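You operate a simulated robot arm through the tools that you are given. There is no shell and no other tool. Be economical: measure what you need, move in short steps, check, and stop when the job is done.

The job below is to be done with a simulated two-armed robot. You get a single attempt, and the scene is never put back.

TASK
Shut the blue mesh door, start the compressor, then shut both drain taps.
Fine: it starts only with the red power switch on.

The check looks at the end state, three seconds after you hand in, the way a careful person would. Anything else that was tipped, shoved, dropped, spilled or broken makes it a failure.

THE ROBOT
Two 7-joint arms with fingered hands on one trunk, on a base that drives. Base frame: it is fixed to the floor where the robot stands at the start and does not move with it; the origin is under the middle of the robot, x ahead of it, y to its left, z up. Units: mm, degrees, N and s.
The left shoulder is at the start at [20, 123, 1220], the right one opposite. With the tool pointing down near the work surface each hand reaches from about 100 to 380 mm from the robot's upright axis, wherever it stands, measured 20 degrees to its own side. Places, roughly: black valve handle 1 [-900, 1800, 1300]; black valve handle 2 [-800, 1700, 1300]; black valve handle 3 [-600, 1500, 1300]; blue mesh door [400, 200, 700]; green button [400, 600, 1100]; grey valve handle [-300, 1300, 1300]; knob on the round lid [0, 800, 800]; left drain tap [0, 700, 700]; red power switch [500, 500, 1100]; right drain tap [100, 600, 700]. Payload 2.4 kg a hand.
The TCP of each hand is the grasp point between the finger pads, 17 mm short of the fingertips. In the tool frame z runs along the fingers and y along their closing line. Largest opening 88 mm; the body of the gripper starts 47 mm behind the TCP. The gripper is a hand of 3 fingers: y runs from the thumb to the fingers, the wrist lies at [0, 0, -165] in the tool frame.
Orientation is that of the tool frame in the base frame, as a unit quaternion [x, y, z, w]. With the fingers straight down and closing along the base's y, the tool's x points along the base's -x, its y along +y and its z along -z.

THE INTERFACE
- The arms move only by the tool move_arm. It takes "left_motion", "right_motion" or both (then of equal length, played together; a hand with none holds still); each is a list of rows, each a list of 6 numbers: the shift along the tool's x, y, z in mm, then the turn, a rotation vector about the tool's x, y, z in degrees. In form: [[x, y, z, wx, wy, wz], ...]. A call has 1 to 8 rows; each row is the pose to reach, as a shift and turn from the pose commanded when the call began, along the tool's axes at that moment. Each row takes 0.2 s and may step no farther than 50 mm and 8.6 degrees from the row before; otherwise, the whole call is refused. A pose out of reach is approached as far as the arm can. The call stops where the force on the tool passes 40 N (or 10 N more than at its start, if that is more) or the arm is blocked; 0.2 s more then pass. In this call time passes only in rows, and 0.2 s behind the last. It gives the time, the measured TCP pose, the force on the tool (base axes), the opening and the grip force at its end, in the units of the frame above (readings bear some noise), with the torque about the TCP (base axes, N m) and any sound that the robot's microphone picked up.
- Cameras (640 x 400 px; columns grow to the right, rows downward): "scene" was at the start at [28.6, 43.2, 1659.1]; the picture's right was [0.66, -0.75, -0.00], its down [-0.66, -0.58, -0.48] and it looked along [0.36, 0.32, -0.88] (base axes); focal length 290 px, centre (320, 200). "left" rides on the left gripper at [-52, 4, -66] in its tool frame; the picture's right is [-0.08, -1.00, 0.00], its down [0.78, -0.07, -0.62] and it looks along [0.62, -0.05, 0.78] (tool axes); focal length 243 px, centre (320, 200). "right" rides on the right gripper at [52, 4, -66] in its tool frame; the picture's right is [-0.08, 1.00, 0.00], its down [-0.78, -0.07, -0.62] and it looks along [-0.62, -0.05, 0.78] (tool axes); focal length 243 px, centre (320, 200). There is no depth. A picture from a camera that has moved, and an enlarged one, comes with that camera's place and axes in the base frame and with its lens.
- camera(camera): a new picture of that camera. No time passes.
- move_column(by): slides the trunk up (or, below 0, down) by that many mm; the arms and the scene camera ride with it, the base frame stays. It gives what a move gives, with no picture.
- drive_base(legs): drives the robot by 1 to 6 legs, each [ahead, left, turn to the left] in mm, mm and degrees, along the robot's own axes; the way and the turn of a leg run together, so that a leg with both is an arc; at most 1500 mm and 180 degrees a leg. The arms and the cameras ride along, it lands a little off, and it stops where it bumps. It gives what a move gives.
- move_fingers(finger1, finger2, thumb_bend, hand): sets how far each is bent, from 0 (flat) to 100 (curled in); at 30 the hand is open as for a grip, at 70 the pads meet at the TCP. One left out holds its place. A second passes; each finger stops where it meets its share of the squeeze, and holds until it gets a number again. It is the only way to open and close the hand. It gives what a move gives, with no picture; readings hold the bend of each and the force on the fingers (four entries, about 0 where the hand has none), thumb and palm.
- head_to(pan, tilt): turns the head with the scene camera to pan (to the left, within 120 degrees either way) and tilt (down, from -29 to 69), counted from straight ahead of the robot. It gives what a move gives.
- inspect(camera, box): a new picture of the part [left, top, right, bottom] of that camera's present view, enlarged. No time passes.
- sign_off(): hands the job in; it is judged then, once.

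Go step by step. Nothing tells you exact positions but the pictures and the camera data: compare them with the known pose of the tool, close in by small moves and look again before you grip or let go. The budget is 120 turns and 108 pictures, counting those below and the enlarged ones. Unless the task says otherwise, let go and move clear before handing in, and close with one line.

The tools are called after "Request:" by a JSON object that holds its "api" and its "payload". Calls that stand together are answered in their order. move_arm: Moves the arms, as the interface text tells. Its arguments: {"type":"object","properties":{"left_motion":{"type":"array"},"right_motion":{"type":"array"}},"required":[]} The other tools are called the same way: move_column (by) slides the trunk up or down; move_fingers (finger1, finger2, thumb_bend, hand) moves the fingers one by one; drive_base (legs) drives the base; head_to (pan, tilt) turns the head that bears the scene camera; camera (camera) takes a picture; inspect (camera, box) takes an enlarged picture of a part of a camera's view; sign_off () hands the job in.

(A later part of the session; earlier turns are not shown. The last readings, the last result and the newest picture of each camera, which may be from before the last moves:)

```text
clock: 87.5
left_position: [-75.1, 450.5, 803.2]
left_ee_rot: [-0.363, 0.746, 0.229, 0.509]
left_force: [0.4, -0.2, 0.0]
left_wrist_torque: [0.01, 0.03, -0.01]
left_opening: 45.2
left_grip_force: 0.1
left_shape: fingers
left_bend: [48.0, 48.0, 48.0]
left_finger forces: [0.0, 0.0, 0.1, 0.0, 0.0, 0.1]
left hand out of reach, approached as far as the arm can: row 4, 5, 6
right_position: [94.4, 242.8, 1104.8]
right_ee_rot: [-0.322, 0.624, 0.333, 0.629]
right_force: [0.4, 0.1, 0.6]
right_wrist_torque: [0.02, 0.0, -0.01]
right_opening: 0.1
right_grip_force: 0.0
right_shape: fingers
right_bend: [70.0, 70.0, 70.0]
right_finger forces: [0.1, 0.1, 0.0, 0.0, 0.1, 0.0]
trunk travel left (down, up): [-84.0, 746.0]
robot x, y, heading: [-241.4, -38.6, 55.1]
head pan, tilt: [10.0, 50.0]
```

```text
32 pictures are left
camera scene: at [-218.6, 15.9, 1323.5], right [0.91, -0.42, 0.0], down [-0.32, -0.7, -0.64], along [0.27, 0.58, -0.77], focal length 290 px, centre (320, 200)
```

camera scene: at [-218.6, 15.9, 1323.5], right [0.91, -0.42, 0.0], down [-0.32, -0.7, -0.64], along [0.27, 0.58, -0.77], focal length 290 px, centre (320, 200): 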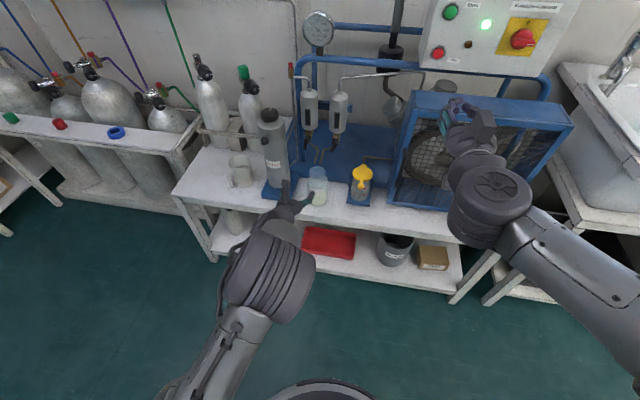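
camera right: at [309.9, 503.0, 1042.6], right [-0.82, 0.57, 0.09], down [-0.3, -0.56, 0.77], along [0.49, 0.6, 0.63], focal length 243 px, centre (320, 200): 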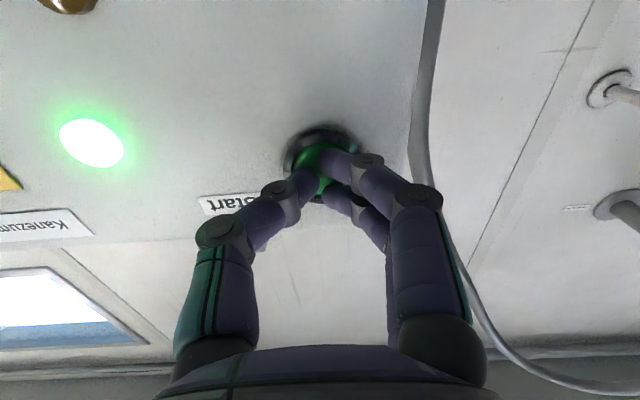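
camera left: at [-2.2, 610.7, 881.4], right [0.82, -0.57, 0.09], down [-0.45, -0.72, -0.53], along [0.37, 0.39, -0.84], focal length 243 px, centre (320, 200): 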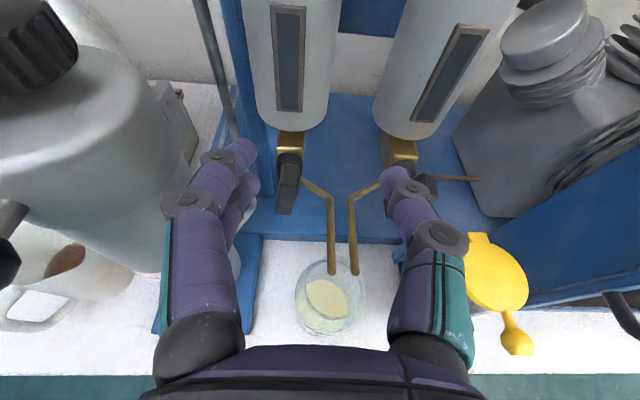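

The hand simply can't go inward past ~20 mm from its shoulder line, so I'll use the base for sideways placement. Lower a bit, then drive right 65 and forward 180.

Request:
{"api": "move_arm", "payload": {"left_motion": [[5, 15, 0, 0, 0, 0], [37, 15, 15, 0, 0, 0]]}}

Request:
{"api": "drive_base", "payload": {"legs": [[0, -65, 0], [170, 0, 0]]}}

Request:
{"api": "camera", "payload": {"camera": "left"}}

Request:
{"api": "camera", "payload": {"camera": "scene"}}

```text
clock: 88.1
left_position: [-94.3, 469.2, 772.3]
left_ee_rot: [-0.363, 0.743, 0.233, 0.511]
left_force: [-0.6, 0.3, -0.3]
left_wrist_torque: [0.0, 0.0, 0.01]
left_opening: 45.1
left_grip_force: 0.1
left_shape: fingers
left_bend: [48.0, 48.0, 48.0]
left_finger forces: [0.0, 0.1, 0.1, 0.0, 0.1, 0.0]
left hand out of reach, approached as far as the arm can: row 2
right_position: [94.6, 244.9, 1105.2]
right_ee_rot: [-0.322, 0.624, 0.334, 0.629]
right_force: [0.6, 0.0, 0.0]
right_wrist_torque: [0.01, -0.02, 0.03]
right_opening: 0.0
right_grip_force: 0.1
right_shape: fingers
right_bend: [70.0, 70.0, 70.0]
right_finger forces: [0.0, 0.0, 0.0, 0.0, 0.1, 0.0]
trunk travel left (down, up): [-84.0, 746.0]
robot x, y, heading: [-236.8, -39.2, 55.1]
head pan, tilt: [10.0, 50.0]
```

```text
clock: 90.2
left_position: [61.9, 571.2, 772.7]
left_ee_rot: [-0.362, 0.744, 0.232, 0.511]
left_force: [-0.6, 0.6, -0.2]
left_wrist_torque: [-0.01, 0.0, -0.04]
left_opening: 45.0
left_grip_force: 0.1
left_shape: fingers
left_bend: [48.0, 48.0, 48.0]
left_finger forces: [0.0, 0.1, 0.0, 0.0, 0.0, 0.0]
right_position: [248.2, 347.3, 1104.7]
right_ee_rot: [-0.32, 0.624, 0.333, 0.63]
right_force: [0.8, -0.2, -0.1]
right_wrist_torque: [0.03, 0.0, 0.0]
right_opening: 0.0
right_grip_force: 0.0
right_shape: fingers
right_bend: [70.0, 70.0, 70.0]
right_finger forces: [0.0, 0.0, 0.0, 0.0, 0.0, 0.0]
trunk travel left (down, up): [-84.0, 746.0]
robot x, y, heading: [-82.7, 63.3, 55.5]
head pan, tilt: [10.0, 50.0]
```

```text
31 pictures are left
camera left: at [30.0, 541.3, 846.0], right [0.79, -0.6, 0.1], down [-0.48, -0.72, -0.49], along [0.37, 0.34, -0.86], focal length 243 px, centre (320, 200)
```

left: 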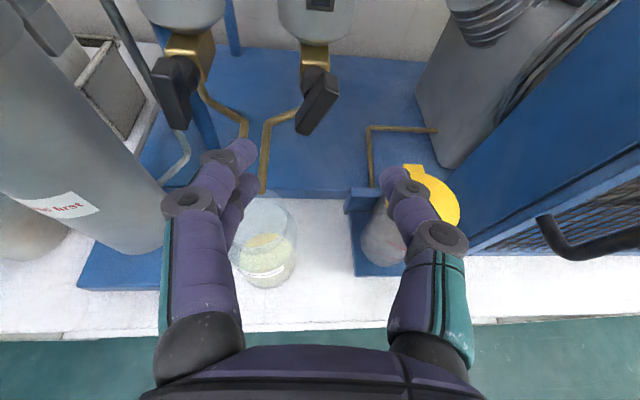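

```text
30 pictures are left
camera scene: at [-66.1, 119.4, 1323.5], right [0.91, -0.42, 0.0], down [-0.32, -0.69, -0.64], along [0.27, 0.58, -0.77], focal length 290 px, centre (320, 200)
```

scene: 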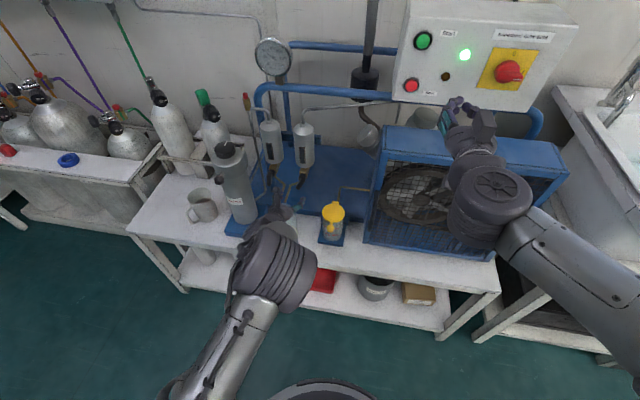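

Bars confirmed near z≈742: right (592,271), left (592,357). I'll drive 40 forward, then roll the fingers ~18° to match the right bar's tilt.

Request:
{"api": "drive_base", "payload": {"legs": [[40, 0, 0]]}}

Request:
{"api": "move_arm", "payload": {"left_motion": [[0, 0, 0, 0, 0, 8.5], [6, 0, 6, 0, 0, 17]]}}

Request:
{"api": "camera", "payload": {"camera": "left"}}

```text
clock: 91.1
left_position: [83.4, 603.8, 772.9]
left_ee_rot: [-0.363, 0.744, 0.233, 0.51]
left_force: [0.3, -0.4, -0.3]
left_wrist_torque: [0.0, -0.02, -0.04]
left_opening: 45.1
left_grip_force: 0.0
left_shape: fingers
left_bend: [48.0, 48.0, 48.0]
left_finger forces: [0.0, 0.0, 0.1, 0.0, 0.1, 0.0]
right_position: [270.4, 378.3, 1105.4]
right_ee_rot: [-0.32, 0.624, 0.333, 0.63]
right_force: [-0.2, -0.4, 1.0]
right_wrist_torque: [0.01, 0.01, 0.0]
right_opening: 0.1
right_grip_force: 0.1
right_shape: fingers
right_bend: [70.0, 70.0, 70.0]
right_finger forces: [0.1, 0.1, 0.1, 0.1, 0.0, 0.0]
trunk travel left (down, up): [-84.0, 746.0]
robot x, y, heading: [-64.2, 95.3, 55.1]
head pan, tilt: [10.0, 50.0]
```

```text
clock: 91.7
left_position: [86.2, 607.6, 766.2]
left_ee_rot: [-0.247, 0.792, 0.303, 0.469]
left_force: [-0.1, -0.2, -0.1]
left_wrist_torque: [-0.01, -0.01, 0.02]
left_opening: 45.2
left_grip_force: 0.0
left_shape: fingers
left_bend: [48.0, 48.0, 48.0]
left_finger forces: [0.0, 0.0, 0.0, 0.0, 0.1, 0.0]
right_position: [270.2, 378.5, 1105.5]
right_ee_rot: [-0.32, 0.625, 0.333, 0.63]
right_force: [1.0, 0.4, -0.5]
right_wrist_torque: [0.0, -0.03, 0.0]
right_opening: 0.0
right_grip_force: 0.1
right_shape: fingers
right_bend: [70.0, 70.0, 70.0]
right_finger forces: [0.0, 0.1, 0.0, 0.0, 0.0, 0.0]
trunk travel left (down, up): [-84.0, 746.0]
robot x, y, heading: [-65.6, 100.0, 55.2]
head pan, tilt: [10.0, 50.0]
```

```text
29 pictures are left
camera left: at [66.8, 567.2, 838.9], right [0.71, -0.68, -0.17], down [-0.66, -0.57, -0.48], along [0.23, 0.46, -0.86], focal length 243 px, centre (320, 200)
```

left: 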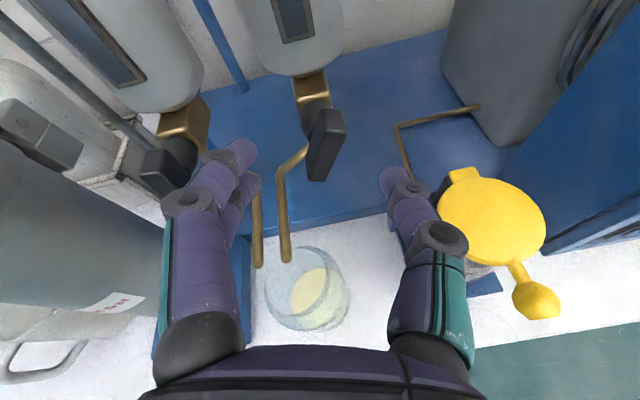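

Bar is right ahead between the fingers: centre ≈(592,270,743); TCP ≈(548,277,766). Advance 52 mm along the fingers and look before gripping.

Request:
{"api": "move_arm", "payload": {"left_motion": [[2, -2, 20, 0, 0, 0], [4, -3, 38, 0, 0, 0], [6, -4, 50, 0, 0, 0]]}}

Request:
{"api": "camera", "payload": {"camera": "left"}}

```text
clock: 92.5
left_position: [114.8, 638.7, 741.9]
left_ee_rot: [-0.248, 0.791, 0.302, 0.471]
left_force: [-0.4, 0.3, -0.2]
left_wrist_torque: [-0.01, 0.02, 0.02]
left_opening: 44.7
left_grip_force: 0.2
left_shape: fingers
left_bend: [48.0, 48.0, 48.0]
left_finger forces: [0.0, 0.0, 0.0, 0.0, 0.0, 0.0]
right_position: [270.5, 379.1, 1104.7]
right_ee_rot: [-0.321, 0.624, 0.333, 0.629]
right_force: [0.0, 0.9, -0.5]
right_wrist_torque: [0.0, 0.0, -0.01]
right_opening: 0.0
right_grip_force: 0.1
right_shape: fingers
right_bend: [70.0, 70.0, 70.0]
right_finger forces: [0.0, 0.0, 0.0, 0.0, 0.0, 0.0]
trunk travel left (down, up): [-84.0, 746.0]
robot x, y, heading: [-62.9, 101.3, 55.0]
head pan, tilt: [10.0, 50.0]
```

```text
28 pictures are left
camera left: at [96.1, 599.8, 814.1], right [0.71, -0.68, -0.17], down [-0.66, -0.57, -0.48], along [0.23, 0.46, -0.86], focal length 243 px, centre (320, 200)
```

left: 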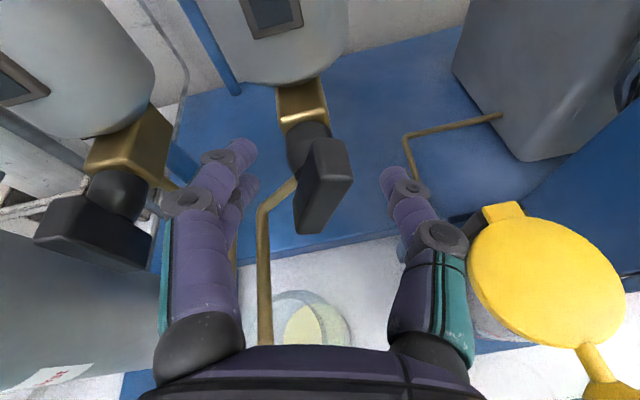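

Bar lies centred between thumb and fingers at the TCP. Closing.

Request:
{"api": "move_fingers", "payload": {"hand": "left", "finger1": 75, "finger2": 75, "thumb_bend": 75}}

Request:
{"api": "camera", "payload": {"camera": "left"}}

```text
clock: 93.5
left_position: [114.9, 639.6, 741.5]
left_ee_rot: [-0.247, 0.791, 0.302, 0.47]
left_force: [0.2, 6.2, 0.1]
left_wrist_torque: [0.03, 0.04, 0.04]
left_opening: 5.7
left_grip_force: 6.7
left_shape: fingers
left_bend: [71.0, 70.0, 68.0]
left_finger forces: [3.8, 4.3, 0.0, 0.0, 5.6, 0.1]
right_position: [271.2, 379.3, 1105.0]
right_ee_rot: [-0.321, 0.624, 0.333, 0.629]
right_force: [-0.2, 0.2, -0.2]
right_wrist_torque: [0.02, 0.01, -0.01]
right_opening: 0.0
right_grip_force: 0.1
right_shape: fingers
right_bend: [70.0, 70.0, 70.0]
right_finger forces: [0.0, 0.1, 0.1, 0.1, 0.0, 0.0]
trunk travel left (down, up): [-84.0, 746.0]
robot x, y, heading: [-65.2, 97.9, 55.3]
head pan, tilt: [10.0, 50.0]
```

```text
27 pictures are left
camera left: at [96.0, 600.2, 814.0], right [0.71, -0.68, -0.17], down [-0.66, -0.57, -0.48], along [0.23, 0.46, -0.86], focal length 243 px, centre (320, 200)
```

left: 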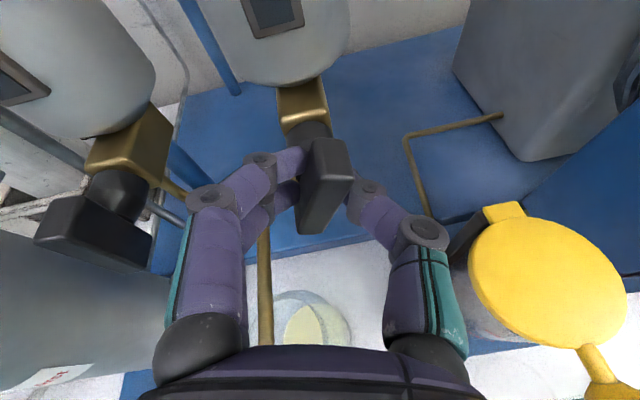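

Gripped. Rotate clockwise in stages, watching the yellow lid and the tube.

Request:
{"api": "move_arm", "payload": {"left_motion": [[0, 0, 0, 0, 0, 8.5], [0, 0, 0, 0, 0, 17], [0, 0, 0, 0, 0, 25.5], [0, 0, 0, 0, 0, 34]]}}

Request:
{"api": "camera", "payload": {"camera": "left"}}

```text
clock: 94.5
left_position: [116.8, 639.8, 740.8]
left_ee_rot: [-0.006, 0.828, 0.428, 0.361]
left_force: [0.1, 4.1, -0.8]
left_wrist_torque: [-0.01, -0.03, 0.08]
left_opening: 6.7
left_grip_force: 8.1
left_shape: fingers
left_bend: [71.0, 72.0, 68.0]
left_finger forces: [3.9, 4.3, 0.0, 0.0, 7.2, 0.1]
right_position: [270.6, 378.9, 1104.1]
right_ee_rot: [-0.322, 0.624, 0.333, 0.629]
right_force: [-0.4, 0.7, 0.4]
right_wrist_torque: [-0.01, -0.02, 0.0]
right_opening: 0.0
right_grip_force: 0.0
right_shape: fingers
right_bend: [70.0, 70.0, 70.0]
right_finger forces: [0.0, 0.0, 0.0, 0.0, 0.1, 0.0]
trunk travel left (down, up): [-84.0, 746.0]
robot x, y, heading: [-66.5, 98.8, 55.1]
head pan, tilt: [10.0, 50.0]
```

```text
26 pictures are left
camera left: at [113.9, 579.0, 800.6], right [0.38, -0.66, -0.65], down [-0.93, -0.25, -0.28], along [0.02, 0.71, -0.7], focal length 243 px, centre (320, 200)
```

left: 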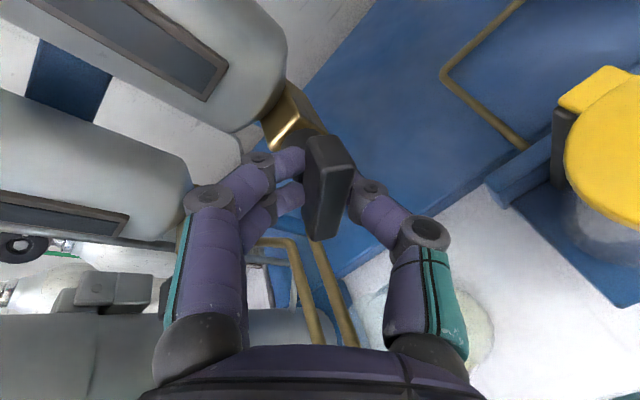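

The bar turns along freely. Continue.

Request:
{"api": "move_arm", "payload": {"left_motion": [[0, 0, 0, 0, 0, 8.5], [0, 0, 0, 0, 0, 17], [0, 0, 0, 0, 0, 25.5]]}}

Request:
{"api": "camera", "payload": {"camera": "left"}}

```text
clock: 95.3
left_position: [116.5, 639.6, 740.6]
left_ee_rot: [0.178, 0.81, 0.497, 0.257]
left_force: [0.8, 4.2, 1.3]
left_wrist_torque: [0.03, -0.05, 0.1]
left_opening: 7.3
left_grip_force: 8.8
left_shape: fingers
left_bend: [71.0, 73.0, 67.0]
left_finger forces: [3.6, 5.6, 0.0, 0.0, 7.6, 0.1]
right_position: [270.8, 379.0, 1105.0]
right_ee_rot: [-0.32, 0.625, 0.333, 0.63]
right_force: [-0.1, -0.1, 0.1]
right_wrist_torque: [-0.01, -0.02, -0.02]
right_opening: 0.2
right_grip_force: 0.1
right_shape: fingers
right_bend: [70.0, 70.0, 70.0]
right_finger forces: [0.0, 0.1, 0.1, 0.0, 0.0, 0.1]
trunk travel left (down, up): [-84.0, 746.0]
robot x, y, heading: [-64.9, 97.1, 55.3]
head pan, tilt: [10.0, 50.0]
```

```text
25 pictures are left
camera left: at [119.3, 565.1, 782.3], right [0.03, -0.49, -0.87], down [-1.0, -0.05, -0.01], along [-0.03, 0.87, -0.49], focal length 243 px, centre (320, 200)
```

left: 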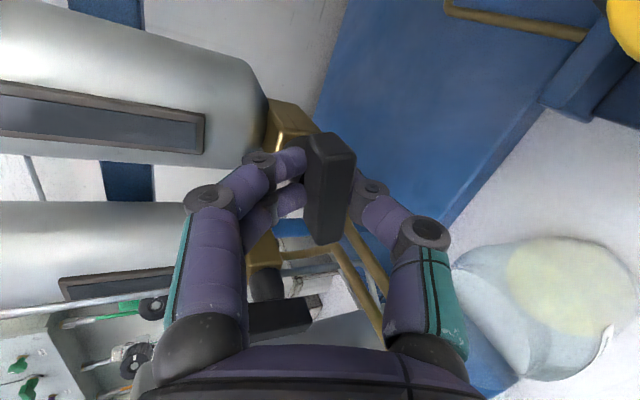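

Nearly perpendicular to the cylinder now. A bit more until it meets its stop.

Request:
{"api": "move_arm", "payload": {"left_motion": [[0, 0, 0, 0, 0, 7], [0, 0, 0, 0, 0, 14], [0, 0, 0, 0, 0, 21]]}}

Request:
{"api": "camera", "payload": {"camera": "left"}}

```text
clock: 96.1
left_position: [117.2, 640.1, 739.5]
left_ee_rot: [0.323, 0.764, 0.535, 0.163]
left_force: [-0.4, 0.6, 3.5]
left_wrist_torque: [0.01, -0.13, 0.07]
left_opening: 7.5
left_grip_force: 9.3
left_shape: fingers
left_bend: [71.0, 73.0, 67.0]
left_finger forces: [5.2, 5.6, 0.0, 0.0, 7.2, 0.0]
right_position: [269.9, 377.3, 1105.8]
right_ee_rot: [-0.321, 0.624, 0.333, 0.629]
right_force: [-1.0, -0.6, -0.4]
right_wrist_torque: [0.03, -0.02, 0.01]
right_opening: 0.4
right_grip_force: 0.0
right_shape: fingers
right_bend: [70.0, 70.0, 70.0]
right_finger forces: [0.0, 0.0, 0.0, 0.0, 0.0, 0.0]
trunk travel left (down, up): [-84.0, 746.0]
robot x, y, heading: [-63.3, 96.5, 54.9]
head pan, tilt: [10.0, 50.0]
```

```text
24 pictures are left
camera left: at [117.4, 557.8, 764.3], right [-0.26, -0.27, -0.93], down [-0.97, 0.06, 0.25], along [-0.01, 0.96, -0.28], focal length 243 px, centre (320, 200)
```

left: 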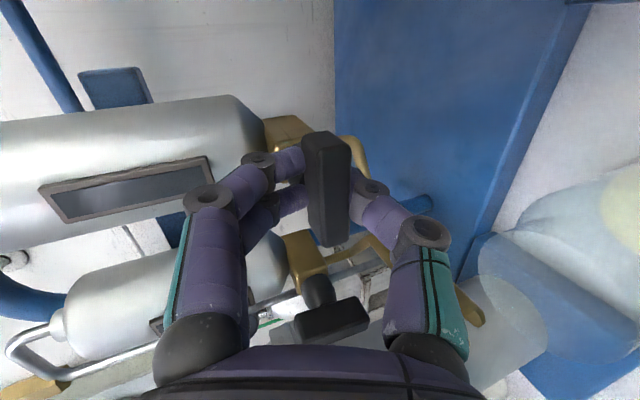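

Request:
{"api": "inspect", "payload": {"camera": "scene", "box": [230, 110, 350, 230]}}

Request:
{"api": "inspect", "payload": {"camera": "left", "box": [220, 90, 420, 260]}}

```text
3.33 times, centred on (290, 170) of scene
camera zoom: at [-43.4, 151.9, 1323.5], right [0.91, -0.42, 0.0], down [-0.32, -0.69, -0.64], along [0.27, 0.58, -0.77], focal length 967 px, centre (420, 300)
```

zoom: 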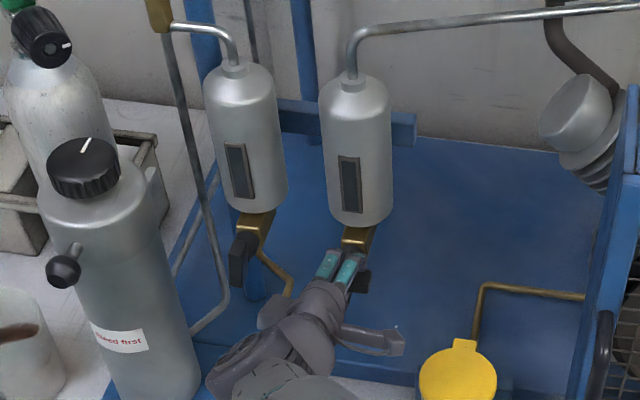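

```text
2.35 times, centred on (320, 175) of left
camera zoom: at [117.4, 557.8, 764.3], right [-0.26, -0.27, -0.93], down [-0.97, 0.06, 0.25], along [-0.01, 0.96, -0.28], focal length 571 px, centre (320, 259)
```

zoom: 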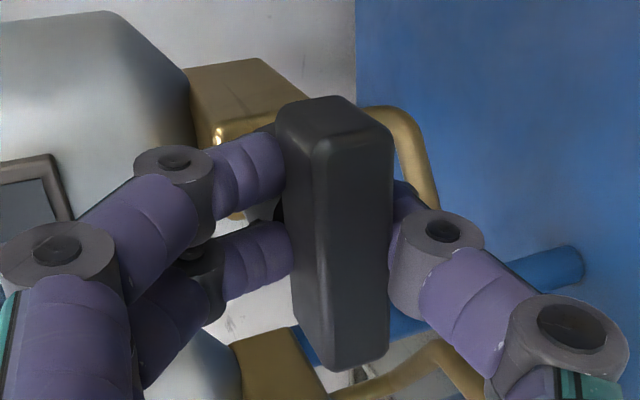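

The bar computes to horizontal (~91°) and the resisting torque is rising. I'll add 6° to seat it, then release and back off.

Request:
{"api": "move_arm", "payload": {"left_motion": [[0, 0, 0, 0, 0, 6]]}}

Request:
{"api": "inspect", "payload": {"camera": "left", "box": [220, 90, 420, 260]}}

```text
clock: 96.5
left_position: [117.4, 639.1, 740.6]
left_ee_rot: [0.362, 0.747, 0.542, 0.134]
left_force: [1.4, 2.2, 1.7]
left_wrist_torque: [-0.03, -0.13, 0.1]
left_opening: 8.3
left_grip_force: 9.7
left_shape: fingers
left_bend: [71.0, 73.0, 67.0]
left_finger forces: [5.9, 4.7, 0.0, 0.0, 9.0, 0.0]
right_position: [272.3, 378.9, 1105.2]
right_ee_rot: [-0.32, 0.625, 0.333, 0.63]
right_force: [-0.1, 0.3, 0.0]
right_wrist_torque: [-0.03, -0.01, 0.02]
right_opening: 0.0
right_grip_force: 0.1
right_shape: fingers
right_bend: [70.0, 70.0, 70.0]
right_finger forces: [0.0, 0.1, 0.1, 0.0, 0.1, 0.0]
trunk travel left (down, up): [-84.0, 746.0]
robot x, y, heading: [-64.3, 99.6, 55.0]
head pan, tilt: [10.0, 50.0]
```

```text
2.35 times, centred on (320, 175) of left
camera zoom: at [115.8, 556.2, 759.6], right [-0.33, -0.21, -0.92], down [-0.94, 0.08, 0.32], along [0.01, 0.97, -0.22], focal length 571 px, centre (320, 259)
```

zoom: 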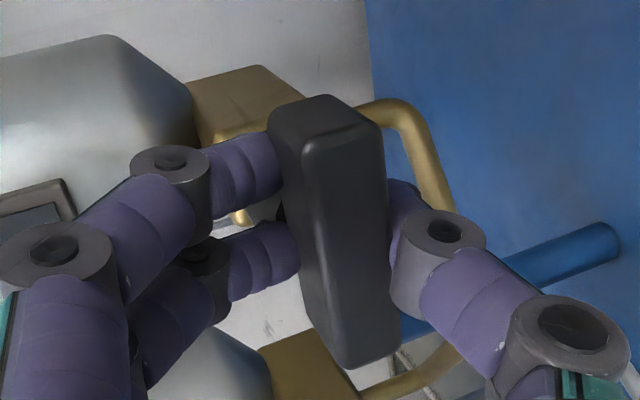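

The bar now slips in the fingers: it's at its stop, shut. Release and back away.

Request:
{"api": "move_fingers", "payload": {"hand": "left", "finger1": 50, "finger2": 50, "thumb_bend": 50}}

Request:
{"api": "move_arm", "payload": {"left_motion": [[0, 0, -20, 0, 0, 0], [0, 0, -45, 0, 0, 0], [0, 0, -70, 0, 0, 0]]}}

Request:
{"api": "camera", "payload": {"camera": "left"}}

```text
clock: 97.5
left_position: [118.3, 639.6, 740.7]
left_ee_rot: [0.362, 0.746, 0.542, 0.135]
left_force: [0.4, 0.6, 0.6]
left_wrist_torque: [0.0, -0.03, 0.01]
left_opening: 39.7
left_grip_force: 0.0
left_shape: fingers
left_bend: [50.0, 50.0, 50.0]
left_finger forces: [0.0, 0.0, 0.0, 0.0, 0.0, 0.1]
right_position: [271.0, 378.3, 1105.3]
right_ee_rot: [-0.32, 0.625, 0.332, 0.63]
right_force: [0.1, -0.3, -0.4]
right_wrist_torque: [0.04, 0.02, -0.01]
right_opening: 0.0
right_grip_force: 0.1
right_shape: fingers
right_bend: [70.0, 70.0, 70.0]
right_finger forces: [0.0, 0.0, 0.0, 0.0, 0.0, 0.0]
trunk travel left (down, up): [-84.0, 746.0]
robot x, y, heading: [-62.9, 97.1, 55.2]
head pan, tilt: [10.0, 50.0]
```

```text
clock: 98.3
left_position: [71.0, 593.0, 769.8]
left_ee_rot: [0.362, 0.746, 0.543, 0.135]
left_force: [0.6, 0.5, -0.3]
left_wrist_torque: [-0.01, 0.0, 0.03]
left_opening: 39.5
left_grip_force: 0.1
left_shape: fingers
left_bend: [50.0, 50.0, 50.0]
left_finger forces: [0.0, 0.0, 0.1, 0.0, 0.0, 0.1]
left hand out of reach, approached as far as the arm can: row 1, 2, 3
right_position: [271.1, 378.0, 1105.2]
right_ee_rot: [-0.321, 0.624, 0.333, 0.629]
right_force: [0.5, 0.4, 0.4]
right_wrist_torque: [0.01, 0.01, 0.0]
right_opening: 0.0
right_grip_force: 0.0
right_shape: fingers
right_bend: [70.0, 70.0, 70.0]
right_finger forces: [0.0, 0.0, 0.0, 0.0, 0.0, 0.1]
trunk travel left (down, up): [-84.0, 746.0]
robot x, y, heading: [-65.5, 100.4, 55.0]
head pan, tilt: [10.0, 50.0]
```

```text
20 pictures are left
camera left: at [69.7, 510.1, 790.1], right [-0.33, -0.21, -0.92], down [-0.94, 0.08, 0.32], along [0.01, 0.97, -0.22], focal length 243 px, centre (320, 200)
```

left: 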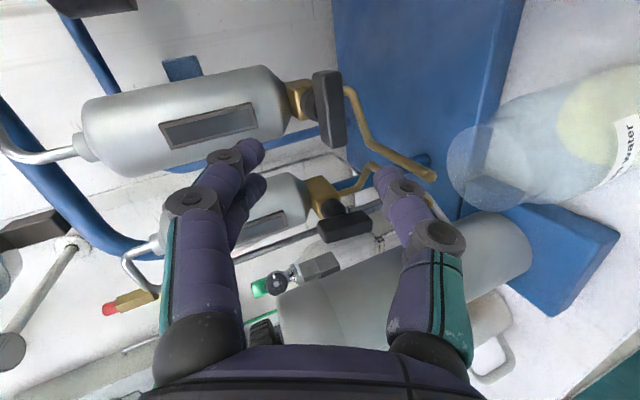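

The right bar is clearly perpendicular to its cylinder (shut); the left bar is still parallel (open). I'll back off 40, roll the hand back upright.

Request:
{"api": "drive_base", "payload": {"legs": [[-40, 0, 0]]}}

Request:
{"api": "move_arm", "payload": {"left_motion": [[0, 0, 0, 0, 0, -8.5], [0, 0, 0, 0, 0, -17], [0, 0, 0, 0, 0, -25.5], [0, 0, 0, 0, 0, -34], [0, 0, 0, 0, 0, -42.5], [0, 0, 0, 0, 0, -51], [0, 0, 0, 0, 0, -59.5], [0, 0, 0, 0, 0, -68]]}}

Request:
{"api": "move_arm", "payload": {"left_motion": [[0, 0, 0, 0, 0, -8.5], [0, 0, 0, 0, 0, -17], [0, 0, 0, 0, 0, -25.5], [0, 0, 0, 0, 0, -33]]}}

```text
clock: 99.2
left_position: [48.7, 560.8, 772.4]
left_ee_rot: [0.362, 0.746, 0.543, 0.136]
left_force: [-0.7, -0.5, -0.8]
left_wrist_torque: [-0.03, -0.01, 0.02]
left_opening: 39.9
left_grip_force: 0.0
left_shape: fingers
left_bend: [50.0, 50.0, 50.0]
left_finger forces: [0.1, 0.0, 0.0, 0.1, 0.0, 0.0]
right_position: [247.8, 344.5, 1105.4]
right_ee_rot: [-0.319, 0.625, 0.333, 0.63]
right_force: [-0.2, -0.9, 0.8]
right_wrist_torque: [0.0, 0.02, -0.02]
right_opening: 0.0
right_grip_force: 0.0
right_shape: fingers
right_bend: [70.0, 70.0, 70.0]
right_finger forces: [0.0, 0.0, 0.1, 0.0, 0.0, 0.1]
trunk travel left (down, up): [-84.0, 746.0]
robot x, y, heading: [-88.7, 63.1, 55.1]
head pan, tilt: [10.0, 50.0]
```

```text
clock: 101.0
left_position: [48.4, 559.7, 771.0]
left_ee_rot: [-0.117, 0.821, 0.373, 0.416]
left_force: [-0.1, -0.5, 0.0]
left_wrist_torque: [0.0, -0.04, 0.0]
left_opening: 39.7
left_grip_force: 0.0
left_shape: fingers
left_bend: [50.0, 50.0, 50.0]
left_finger forces: [0.0, 0.0, 0.0, 0.0, 0.0, 0.0]
right_position: [248.3, 345.0, 1104.9]
right_ee_rot: [-0.321, 0.624, 0.334, 0.629]
right_force: [0.7, 0.0, -0.6]
right_wrist_torque: [0.01, 0.02, 0.02]
right_opening: 0.0
right_grip_force: 0.1
right_shape: fingers
right_bend: [70.0, 70.0, 70.0]
right_finger forces: [0.1, 0.1, 0.1, 0.1, 0.1, 0.1]
trunk travel left (down, up): [-84.0, 746.0]
robot x, y, heading: [-88.0, 65.9, 55.0]
head pan, tilt: [10.0, 50.0]
```

```text
clock: 102.0
left_position: [50.4, 560.1, 770.6]
left_ee_rot: [-0.346, 0.753, 0.24, 0.505]
left_force: [0.5, 0.3, 0.4]
left_wrist_torque: [0.0, -0.01, -0.03]
left_opening: 39.7
left_grip_force: 0.0
left_shape: fingers
left_bend: [50.0, 50.0, 50.0]
left_finger forces: [0.0, 0.0, 0.0, 0.0, 0.0, 0.0]
right_position: [248.5, 345.4, 1104.9]
right_ee_rot: [-0.32, 0.625, 0.333, 0.63]
right_force: [-0.2, 0.5, 0.1]
right_wrist_torque: [0.01, 0.0, -0.02]
right_opening: 0.1
right_grip_force: 0.0
right_shape: fingers
right_bend: [70.0, 70.0, 70.0]
right_finger forces: [0.0, 0.0, 0.1, 0.0, 0.0, 0.1]
trunk travel left (down, up): [-84.0, 746.0]
robot x, y, heading: [-90.2, 64.9, 55.0]
head pan, tilt: [10.0, 50.0]
```

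Hand upright again. I'll yaw it ~10° to the left for clearance from the grey bottle, then shift the base 80 left.

Request:
{"api": "move_arm", "payload": {"left_motion": [[0, 0, 0, -4.6, 0, -1.8], [0, 0, 0, -9.3, 0, -3.7]]}}

Request:
{"api": "drive_base", "payload": {"legs": [[0, 76, 0]]}}

Request:
{"api": "camera", "payload": {"camera": "left"}}

```text
clock: 102.5
left_position: [27.8, 592.9, 795.3]
left_ee_rot: [-0.409, 0.724, 0.278, 0.481]
left_force: [1.0, 0.1, -0.4]
left_wrist_torque: [0.01, 0.01, -0.02]
left_opening: 39.7
left_grip_force: 0.1
left_shape: fingers
left_bend: [50.0, 50.0, 50.0]
left_finger forces: [0.1, 0.0, 0.0, 0.0, 0.1, 0.0]
left hand out of reach, approached as far as the arm can: row 1, 2
right_position: [248.2, 344.1, 1104.2]
right_ee_rot: [-0.319, 0.625, 0.332, 0.63]
right_force: [0.6, 0.1, -0.1]
right_wrist_torque: [0.02, 0.01, -0.04]
right_opening: 0.0
right_grip_force: 0.0
right_shape: fingers
right_bend: [70.0, 70.0, 70.0]
right_finger forces: [0.0, 0.1, 0.0, 0.0, 0.0, 0.1]
trunk travel left (down, up): [-84.0, 746.0]
robot x, y, heading: [-86.4, 69.3, 55.1]
head pan, tilt: [10.0, 50.0]
```

```text
clock: 103.6
left_position: [-33.0, 635.0, 795.6]
left_ee_rot: [-0.408, 0.725, 0.277, 0.481]
left_force: [0.3, 0.4, -0.1]
left_wrist_torque: [0.01, 0.03, 0.0]
left_opening: 39.6
left_grip_force: 0.1
left_shape: fingers
left_bend: [50.0, 50.0, 50.0]
left_finger forces: [0.0, 0.1, 0.0, 0.1, 0.0, 0.0]
right_position: [187.7, 387.3, 1105.3]
right_ee_rot: [-0.32, 0.624, 0.333, 0.63]
right_force: [0.4, 0.7, 0.2]
right_wrist_torque: [0.0, -0.02, 0.01]
right_opening: 0.0
right_grip_force: 0.1
right_shape: fingers
right_bend: [70.0, 70.0, 70.0]
right_finger forces: [0.0, 0.0, 0.1, 0.1, 0.1, 0.0]
trunk travel left (down, up): [-84.0, 746.0]
robot x, y, heading: [-147.6, 109.5, 55.0]
head pan, tilt: [10.0, 50.0]
```

```text
19 pictures are left
camera left: at [-57.9, 600.5, 869.8], right [0.87, -0.48, 0.07], down [-0.4, -0.78, -0.48], along [0.29, 0.4, -0.87], focal length 243 px, centre (320, 200)
```

left: 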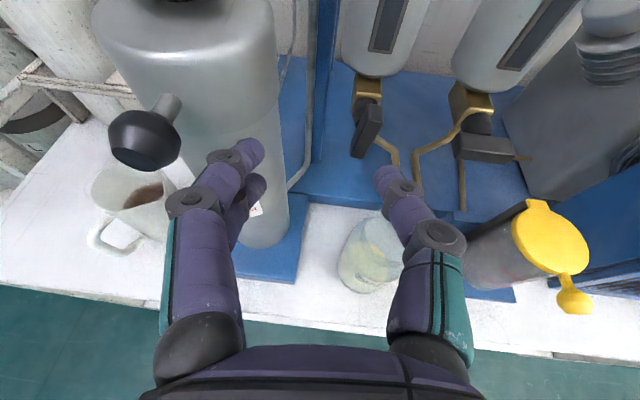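

The hand ended ~35 mm too far left, near the bottle. I'll move the base back 15 and right 40.

Request:
{"api": "drive_base", "payload": {"legs": [[-15, 0, 0], [0, -40, 0]]}}

Request:
{"api": "camera", "payload": {"camera": "left"}}

```text
clock: 104.8
left_position: [-8.2, 599.0, 796.3]
left_ee_rot: [-0.407, 0.725, 0.278, 0.482]
left_force: [-0.2, -0.4, 0.1]
left_wrist_torque: [-0.03, 0.0, -0.02]
left_opening: 39.4
left_grip_force: 0.0
left_shape: fingers
left_bend: [50.0, 50.0, 50.0]
left_finger forces: [0.1, 0.0, 0.0, 0.0, 0.1, 0.1]
right_position: [212.3, 350.5, 1105.3]
right_ee_rot: [-0.32, 0.625, 0.333, 0.63]
right_force: [-0.2, 0.7, -0.1]
right_wrist_torque: [-0.01, -0.02, -0.01]
right_opening: 0.0
right_grip_force: 0.0
right_shape: fingers
right_bend: [70.0, 70.0, 70.0]
right_finger forces: [0.1, 0.0, 0.0, 0.0, 0.1, 0.0]
trunk travel left (down, up): [-84.0, 746.0]
robot x, y, heading: [-125.0, 74.2, 54.9]
head pan, tilt: [10.0, 50.0]
```

```text
18 pictures are left
camera left: at [-32.6, 564.7, 869.8], right [0.87, -0.49, 0.07], down [-0.4, -0.78, -0.48], along [0.29, 0.39, -0.87], focal length 243 px, centre (320, 200)
```

left: 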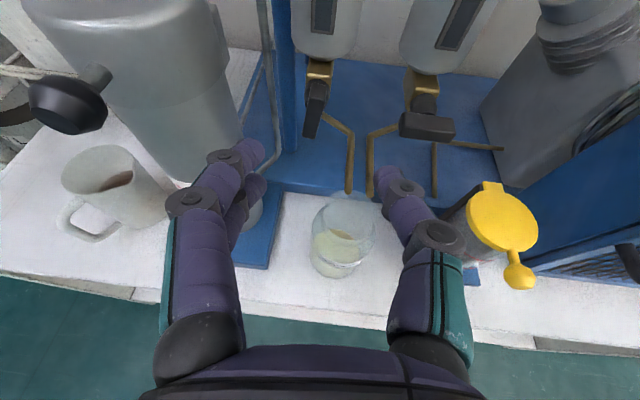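

Left bar ≈(592,358,745), right bar stays horizontal. Drive 45 forward, then descend to the approach line.

Request:
{"api": "drive_base", "payload": {"legs": [[45, 0, 0]]}}

Request:
{"api": "move_arm", "payload": {"left_motion": [[13, 2, 5, 0, 0, 0], [25, 4, 25, 0, 0, 0]]}}

Request:
{"api": "camera", "payload": {"camera": "left"}}

```text
clock: 105.7
left_position: [19.0, 638.4, 794.8]
left_ee_rot: [-0.407, 0.725, 0.277, 0.481]
left_force: [0.5, -0.4, -0.3]
left_wrist_torque: [-0.01, 0.0, 0.01]
left_opening: 39.7
left_grip_force: 0.1
left_shape: fingers
left_bend: [50.0, 50.0, 50.0]
left_finger forces: [0.0, 0.1, 0.0, 0.1, 0.1, 0.1]
right_position: [239.0, 390.8, 1104.1]
right_ee_rot: [-0.32, 0.625, 0.332, 0.63]
right_force: [-0.5, 0.1, 0.6]
right_wrist_torque: [-0.01, 0.01, 0.03]
right_opening: 0.0
right_grip_force: 0.2
right_shape: fingers
right_bend: [70.0, 70.0, 70.0]
right_finger forces: [0.1, 0.0, 0.1, 0.0, 0.1, 0.0]
trunk travel left (down, up): [-84.0, 746.0]
robot x, y, heading: [-97.9, 109.6, 55.0]
head pan, tilt: [10.0, 50.0]
```

```text
clock: 106.3
left_position: [21.0, 657.1, 767.1]
left_ee_rot: [-0.407, 0.727, 0.274, 0.48]
left_force: [-0.2, -0.4, 0.7]
left_wrist_torque: [0.0, -0.01, 0.03]
left_opening: 39.7
left_grip_force: 0.1
left_shape: fingers
left_bend: [50.0, 50.0, 50.0]
left_finger forces: [0.1, 0.1, 0.0, 0.0, 0.0, 0.0]
left hand out of reach, approached as far as the arm can: row 1, 2
right_position: [239.6, 389.5, 1105.7]
right_ee_rot: [-0.32, 0.625, 0.333, 0.63]
right_force: [-1.0, 0.2, 0.3]
right_wrist_torque: [0.0, -0.02, 0.0]
right_opening: 0.2
right_grip_force: 0.0
right_shape: fingers
right_bend: [70.0, 70.0, 70.0]
right_finger forces: [0.0, 0.0, 0.1, 0.1, 0.0, 0.1]
trunk travel left (down, up): [-84.0, 746.0]
robot x, y, heading: [-99.6, 113.8, 54.9]
head pan, tilt: [10.0, 50.0]
```

```text
17 pictures are left
camera left: at [-4.3, 623.5, 841.1], right [0.87, -0.49, 0.07], down [-0.4, -0.78, -0.48], along [0.29, 0.39, -0.87], focal length 243 px, centre (320, 200)
```

left: 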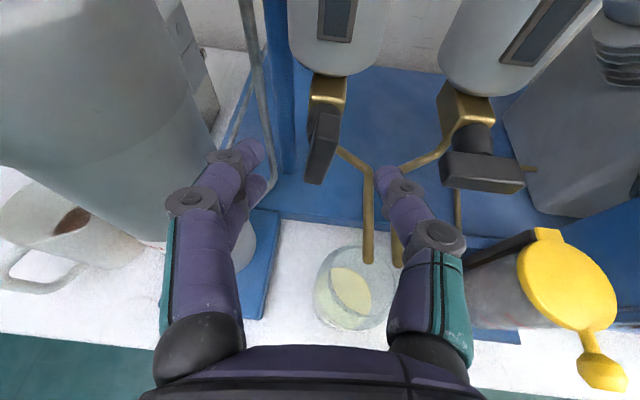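

Aligned: TCP ≈(551,359,767), bar ≈(592,360,746). Advance along the fingers.

Request:
{"api": "move_arm", "payload": {"left_motion": [[2, -1, 20, 0, 0, 0], [4, -2, 36, 0, 0, 0], [6, -2, 46, 0, 0, 0]]}}

Request:
{"api": "camera", "payload": {"camera": "left"}}

```text
clock: 107.1
left_position: [42.3, 688.6, 745.3]
left_ee_rot: [-0.407, 0.725, 0.278, 0.481]
left_force: [0.8, 0.6, 0.2]
left_wrist_torque: [-0.02, -0.03, -0.02]
left_opening: 39.5
left_grip_force: 0.1
left_shape: fingers
left_bend: [50.0, 50.0, 50.0]
left_finger forces: [0.1, 0.0, 0.0, 0.1, 0.1, 0.0]
right_position: [239.4, 389.2, 1104.8]
right_ee_rot: [-0.32, 0.624, 0.334, 0.63]
right_force: [-0.3, 0.2, -0.7]
right_wrist_torque: [0.01, 0.01, 0.0]
right_opening: 0.1
right_grip_force: 0.0
right_shape: fingers
right_bend: [70.0, 70.0, 70.0]
right_finger forces: [0.0, 0.0, 0.0, 0.0, 0.0, 0.1]
trunk travel left (down, up): [-84.0, 746.0]
robot x, y, heading: [-97.8, 112.6, 54.8]
head pan, tilt: [10.0, 50.0]
```

```text
16 pictures are left
camera left: at [18.5, 654.4, 818.2], right [0.87, -0.49, 0.07], down [-0.4, -0.78, -0.48], along [0.29, 0.39, -0.87], focal length 243 px, centre (320, 200)
```

left: 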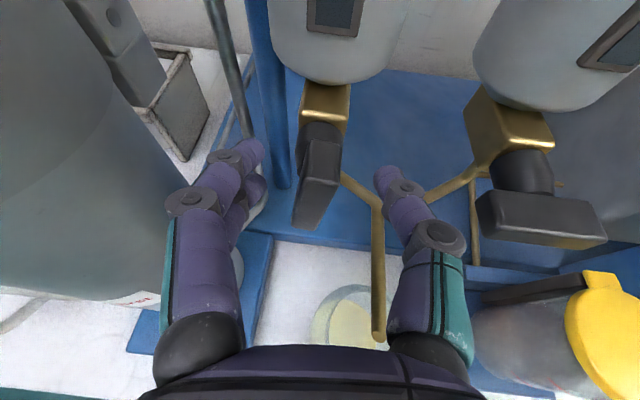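

Bar is between the fingers; the tube passes below. Closing and starting the clockwise turn in stages.

Request:
{"api": "move_fingers", "payload": {"hand": "left", "finger1": 75, "finger2": 75, "thumb_bend": 75}}

Request:
{"api": "move_arm", "payload": {"left_motion": [[0, 0, 0, 0, 0, 8.5], [0, 0, 0, 0, 0, 17], [0, 0, 0, 0, 0, 25.5]]}}

Request:
{"api": "camera", "payload": {"camera": "left"}}

```text
clock: 108.1
left_position: [42.9, 689.5, 743.7]
left_ee_rot: [-0.407, 0.725, 0.277, 0.481]
left_force: [0.2, 4.8, -0.6]
left_wrist_torque: [0.02, 0.03, 0.0]
left_opening: 5.1
left_grip_force: 6.9
left_shape: fingers
left_bend: [71.0, 70.0, 68.0]
left_finger forces: [3.9, 4.8, 0.1, 0.1, 5.4, 0.0]
right_position: [239.6, 389.9, 1104.7]
right_ee_rot: [-0.32, 0.625, 0.331, 0.63]
right_force: [-0.3, 0.0, -0.4]
right_wrist_torque: [0.01, -0.01, -0.02]
right_opening: 0.1
right_grip_force: 0.0
right_shape: fingers
right_bend: [70.0, 70.0, 70.0]
right_finger forces: [0.0, 0.0, 0.0, 0.0, 0.1, 0.0]
trunk travel left (down, up): [-84.0, 746.0]
robot x, y, heading: [-101.3, 114.1, 55.2]
head pan, tilt: [10.0, 50.0]
```

```text
clock: 108.9
left_position: [42.0, 688.8, 743.5]
left_ee_rot: [-0.236, 0.798, 0.377, 0.407]
left_force: [2.0, 3.4, -1.3]
left_wrist_torque: [-0.04, -0.04, -0.01]
left_opening: 6.2
left_grip_force: 6.8
left_shape: fingers
left_bend: [71.0, 71.0, 68.0]
left_finger forces: [3.5, 3.1, 0.0, 0.1, 7.1, 0.0]
right_position: [239.0, 390.1, 1104.7]
right_ee_rot: [-0.319, 0.625, 0.333, 0.63]
right_force: [-0.1, 0.0, 1.1]
right_wrist_torque: [0.04, 0.0, 0.03]
right_opening: 0.0
right_grip_force: 0.1
right_shape: fingers
right_bend: [70.0, 70.0, 70.0]
right_finger forces: [0.1, 0.0, 0.1, 0.1, 0.0, 0.0]
trunk travel left (down, up): [-84.0, 746.0]
robot x, y, heading: [-96.6, 113.4, 54.6]
head pan, tilt: [10.0, 50.0]
```

```text
15 pictures are left
camera left: at [36.9, 642.2, 814.8], right [0.73, -0.6, -0.34], down [-0.68, -0.59, -0.44], along [0.06, 0.55, -0.83], focal length 243 px, centre (320, 200)
```

left: 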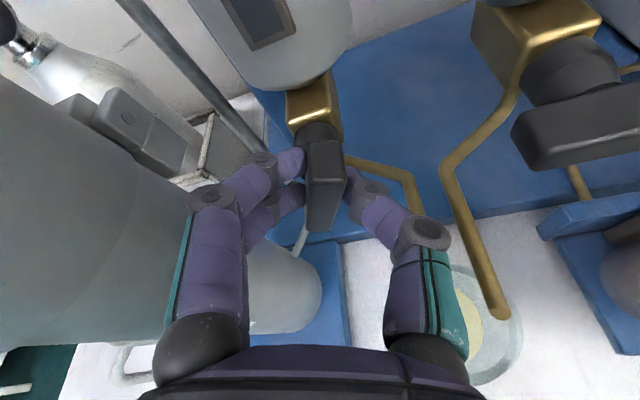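

The bar follows. Continue clockwise.

Request:
{"api": "move_arm", "payload": {"left_motion": [[0, 0, 0, 0, 0, 8.5], [0, 0, 0, 0, 0, 17], [0, 0, 0, 0, 0, 25.5], [0, 0, 0, 0, 0, 34]]}}

Request:
{"api": "camera", "payload": {"camera": "left"}}

```text
clock: 109.9
left_position: [43.2, 689.1, 744.7]
left_ee_rot: [0.008, 0.832, 0.479, 0.28]
left_force: [7.8, 1.1, -0.7]
left_wrist_torque: [-0.03, -0.12, 0.01]
left_opening: 7.3
left_grip_force: 6.9
left_shape: fingers
left_bend: [72.0, 73.0, 67.0]
left_finger forces: [2.9, 2.5, 0.0, 0.0, 9.1, 0.1]
right_position: [240.3, 390.1, 1103.4]
right_ee_rot: [-0.319, 0.625, 0.333, 0.63]
right_force: [-0.3, 0.1, -0.7]
right_wrist_torque: [-0.01, 0.04, 0.03]
right_opening: 0.0
right_grip_force: 0.2
right_shape: fingers
right_bend: [70.0, 70.0, 70.0]
right_finger forces: [0.0, 0.1, 0.0, 0.0, 0.1, 0.1]
trunk travel left (down, up): [-84.0, 746.0]
robot x, y, heading: [-96.4, 111.2, 54.7]
head pan, tilt: [10.0, 50.0]
```

```text
14 pictures are left
camera left: at [53.9, 623.6, 797.0], right [0.33, -0.56, -0.76], down [-0.94, -0.31, -0.17], along [-0.14, 0.77, -0.63], focal length 243 px, centre (320, 200)
```

left: 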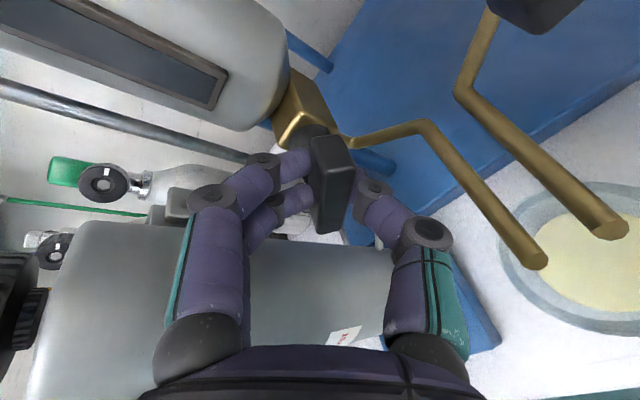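

Thumb loads a bit more than the fingers; I'll shift 2 mm to balance and continue the turn.

Request:
{"api": "move_arm", "payload": {"left_motion": [[0, -2, 0, 0, 0, 8.5], [0, -2, 0, 0, 0, 17], [0, -2, 0, 0, 0, 25.5], [0, -2, 0, 0, 0, 32]]}}

Request:
{"api": "camera", "payload": {"camera": "left"}}

```text
clock: 110.9
left_position: [44.3, 687.6, 742.9]
left_ee_rot: [0.238, 0.797, 0.538, 0.137]
left_force: [8.1, -0.5, 0.0]
left_wrist_torque: [0.07, -0.14, -0.02]
left_opening: 7.7
left_grip_force: 8.9
left_shape: fingers
left_bend: [72.0, 73.0, 67.0]
left_finger forces: [3.9, 5.2, 0.0, 0.0, 9.5, 0.1]
right_position: [240.6, 389.5, 1103.7]
right_ee_rot: [-0.319, 0.625, 0.333, 0.63]
right_force: [0.6, 0.4, 0.2]
right_wrist_torque: [0.03, 0.0, -0.01]
right_opening: 0.1
right_grip_force: 0.0
right_shape: fingers
right_bend: [70.0, 70.0, 70.0]
right_finger forces: [0.0, 0.1, 0.1, 0.0, 0.1, 0.1]
trunk travel left (down, up): [-84.0, 746.0]
robot x, y, heading: [-95.6, 108.8, 54.8]
head pan, tilt: [10.0, 50.0]
```

```text
13 pictures are left
camera left: at [56.8, 608.7, 769.8], right [-0.16, -0.35, -0.92], down [-0.97, -0.1, 0.21], along [-0.17, 0.93, -0.33], focal length 243 px, centre (320, 200)
```

left: 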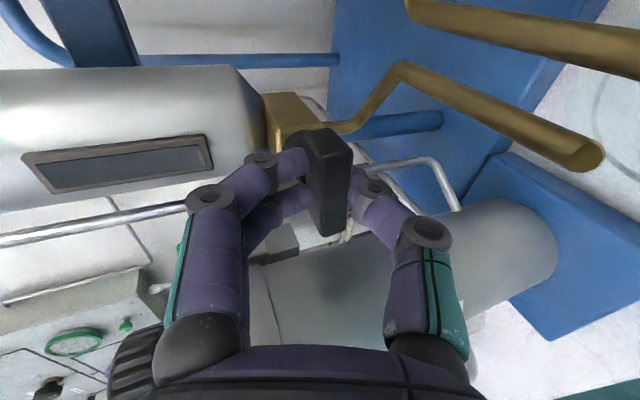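

Bar is at about 80°; add ~14° to reach the stop.

Request:
{"api": "move_arm", "payload": {"left_motion": [[0, -1, 0, 0, 0, 7], [0, -1, 0, 0, 0, 14]]}}

Request:
{"api": "inspect", "payload": {"camera": "left", "box": [220, 60, 460, 260]}}

```text
clock: 111.5
left_position: [42.5, 686.8, 741.0]
left_ee_rot: [0.331, 0.764, 0.55, 0.069]
left_force: [6.7, -0.6, -2.0]
left_wrist_torque: [0.0, -0.22, 0.0]
left_opening: 9.1
left_grip_force: 10.9
left_shape: fingers
left_bend: [71.0, 73.0, 67.0]
left_finger forces: [5.5, 3.9, 0.0, 0.1, 11.5, 0.1]
right_position: [239.4, 390.1, 1104.6]
right_ee_rot: [-0.319, 0.625, 0.332, 0.63]
right_force: [-0.7, 1.1, 0.7]
right_wrist_torque: [0.0, 0.0, 0.02]
right_opening: 0.0
right_grip_force: 0.0
right_shape: fingers
right_bend: [70.0, 70.0, 70.0]
right_finger forces: [0.0, 0.0, 0.1, 0.1, 0.0, 0.1]
trunk travel left (down, up): [-84.0, 746.0]
robot x, y, heading: [-95.2, 108.2, 54.9]
head pan, tilt: [10.0, 50.0]
```

```text
2.00 times, centred on (340, 160) of left
camera zoom: at [53.1, 605.0, 757.8], right [-0.36, -0.22, -0.9], down [-0.92, -0.05, 0.38], along [-0.13, 0.97, -0.19], focal length 485 px, centre (280, 280)
```

zoom: 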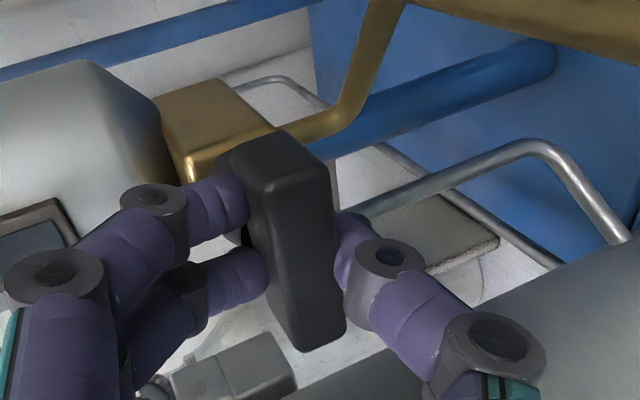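

Same measurement as the right tap at its stop (~91°) with rising torque: shut. Release and back off along the fingers.

Request:
{"api": "move_fingers", "payload": {"hand": "left", "finger1": 50, "finger2": 50, "thumb_bend": 50}}

Request:
{"api": "move_arm", "payload": {"left_motion": [[0, 0, -20, 0, 0, 0], [0, 0, -40, 0, 0, 0], [0, 0, -60, 0, 0, 0]]}}

Request:
{"api": "camera", "payload": {"camera": "left"}}

```text
clock: 112.5
left_position: [42.3, 688.1, 742.8]
left_ee_rot: [0.331, 0.763, 0.55, 0.07]
left_force: [-0.3, 1.0, 0.0]
left_wrist_torque: [0.01, 0.0, -0.03]
left_opening: 39.4
left_grip_force: 0.0
left_shape: fingers
left_bend: [50.0, 50.0, 50.0]
left_finger forces: [0.0, 0.0, 0.0, 0.0, 0.0, 0.0]
right_position: [239.6, 389.1, 1105.1]
right_ee_rot: [-0.319, 0.624, 0.334, 0.63]
right_force: [0.3, 0.5, 0.6]
right_wrist_torque: [-0.04, -0.02, 0.01]
right_opening: 0.0
right_grip_force: 0.0
right_shape: fingers
right_bend: [70.0, 70.0, 70.0]
right_finger forces: [0.1, 0.0, 0.0, 0.0, 0.1, 0.1]
trunk travel left (down, up): [-84.0, 746.0]
robot x, y, heading: [-95.5, 107.0, 55.0]
head pan, tilt: [10.0, 50.0]
```

```text
clock: 113.3
left_position: [9.6, 647.3, 773.4]
left_ee_rot: [0.333, 0.763, 0.549, 0.073]
left_force: [-0.1, -0.1, -0.1]
left_wrist_torque: [-0.01, 0.0, 0.0]
left_opening: 39.6
left_grip_force: 0.0
left_shape: fingers
left_bend: [50.0, 50.0, 50.0]
left_finger forces: [0.0, 0.0, 0.1, 0.0, 0.0, 0.1]
left hand out of reach, approached as far as the arm can: row 1, 2, 3
right_position: [238.7, 389.5, 1106.0]
right_ee_rot: [-0.319, 0.625, 0.333, 0.63]
right_force: [0.1, 0.2, 0.0]
right_wrist_torque: [0.02, 0.04, 0.0]
right_opening: 0.1
right_grip_force: 0.0
right_shape: fingers
right_bend: [70.0, 70.0, 70.0]
right_finger forces: [0.0, 0.0, 0.0, 0.0, 0.1, 0.0]
trunk travel left (down, up): [-84.0, 746.0]
robot x, y, heading: [-93.9, 108.1, 54.8]
head pan, tilt: [10.0, 50.0]
```

```text
11 pictures are left
camera left: at [20.7, 564.1, 789.2], right [-0.36, -0.23, -0.9], down [-0.92, -0.04, 0.38], along [-0.13, 0.97, -0.19], focal length 243 px, centre (320, 200)
```

left: 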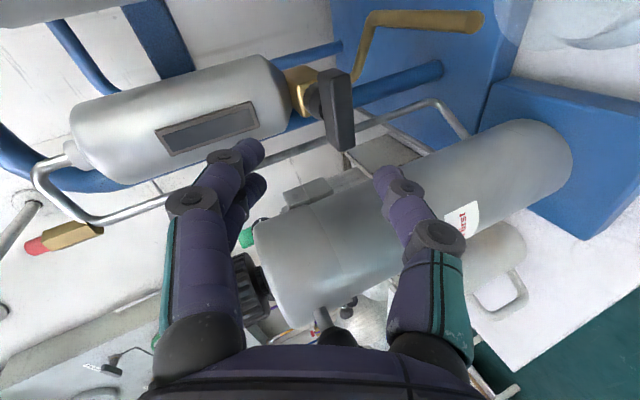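

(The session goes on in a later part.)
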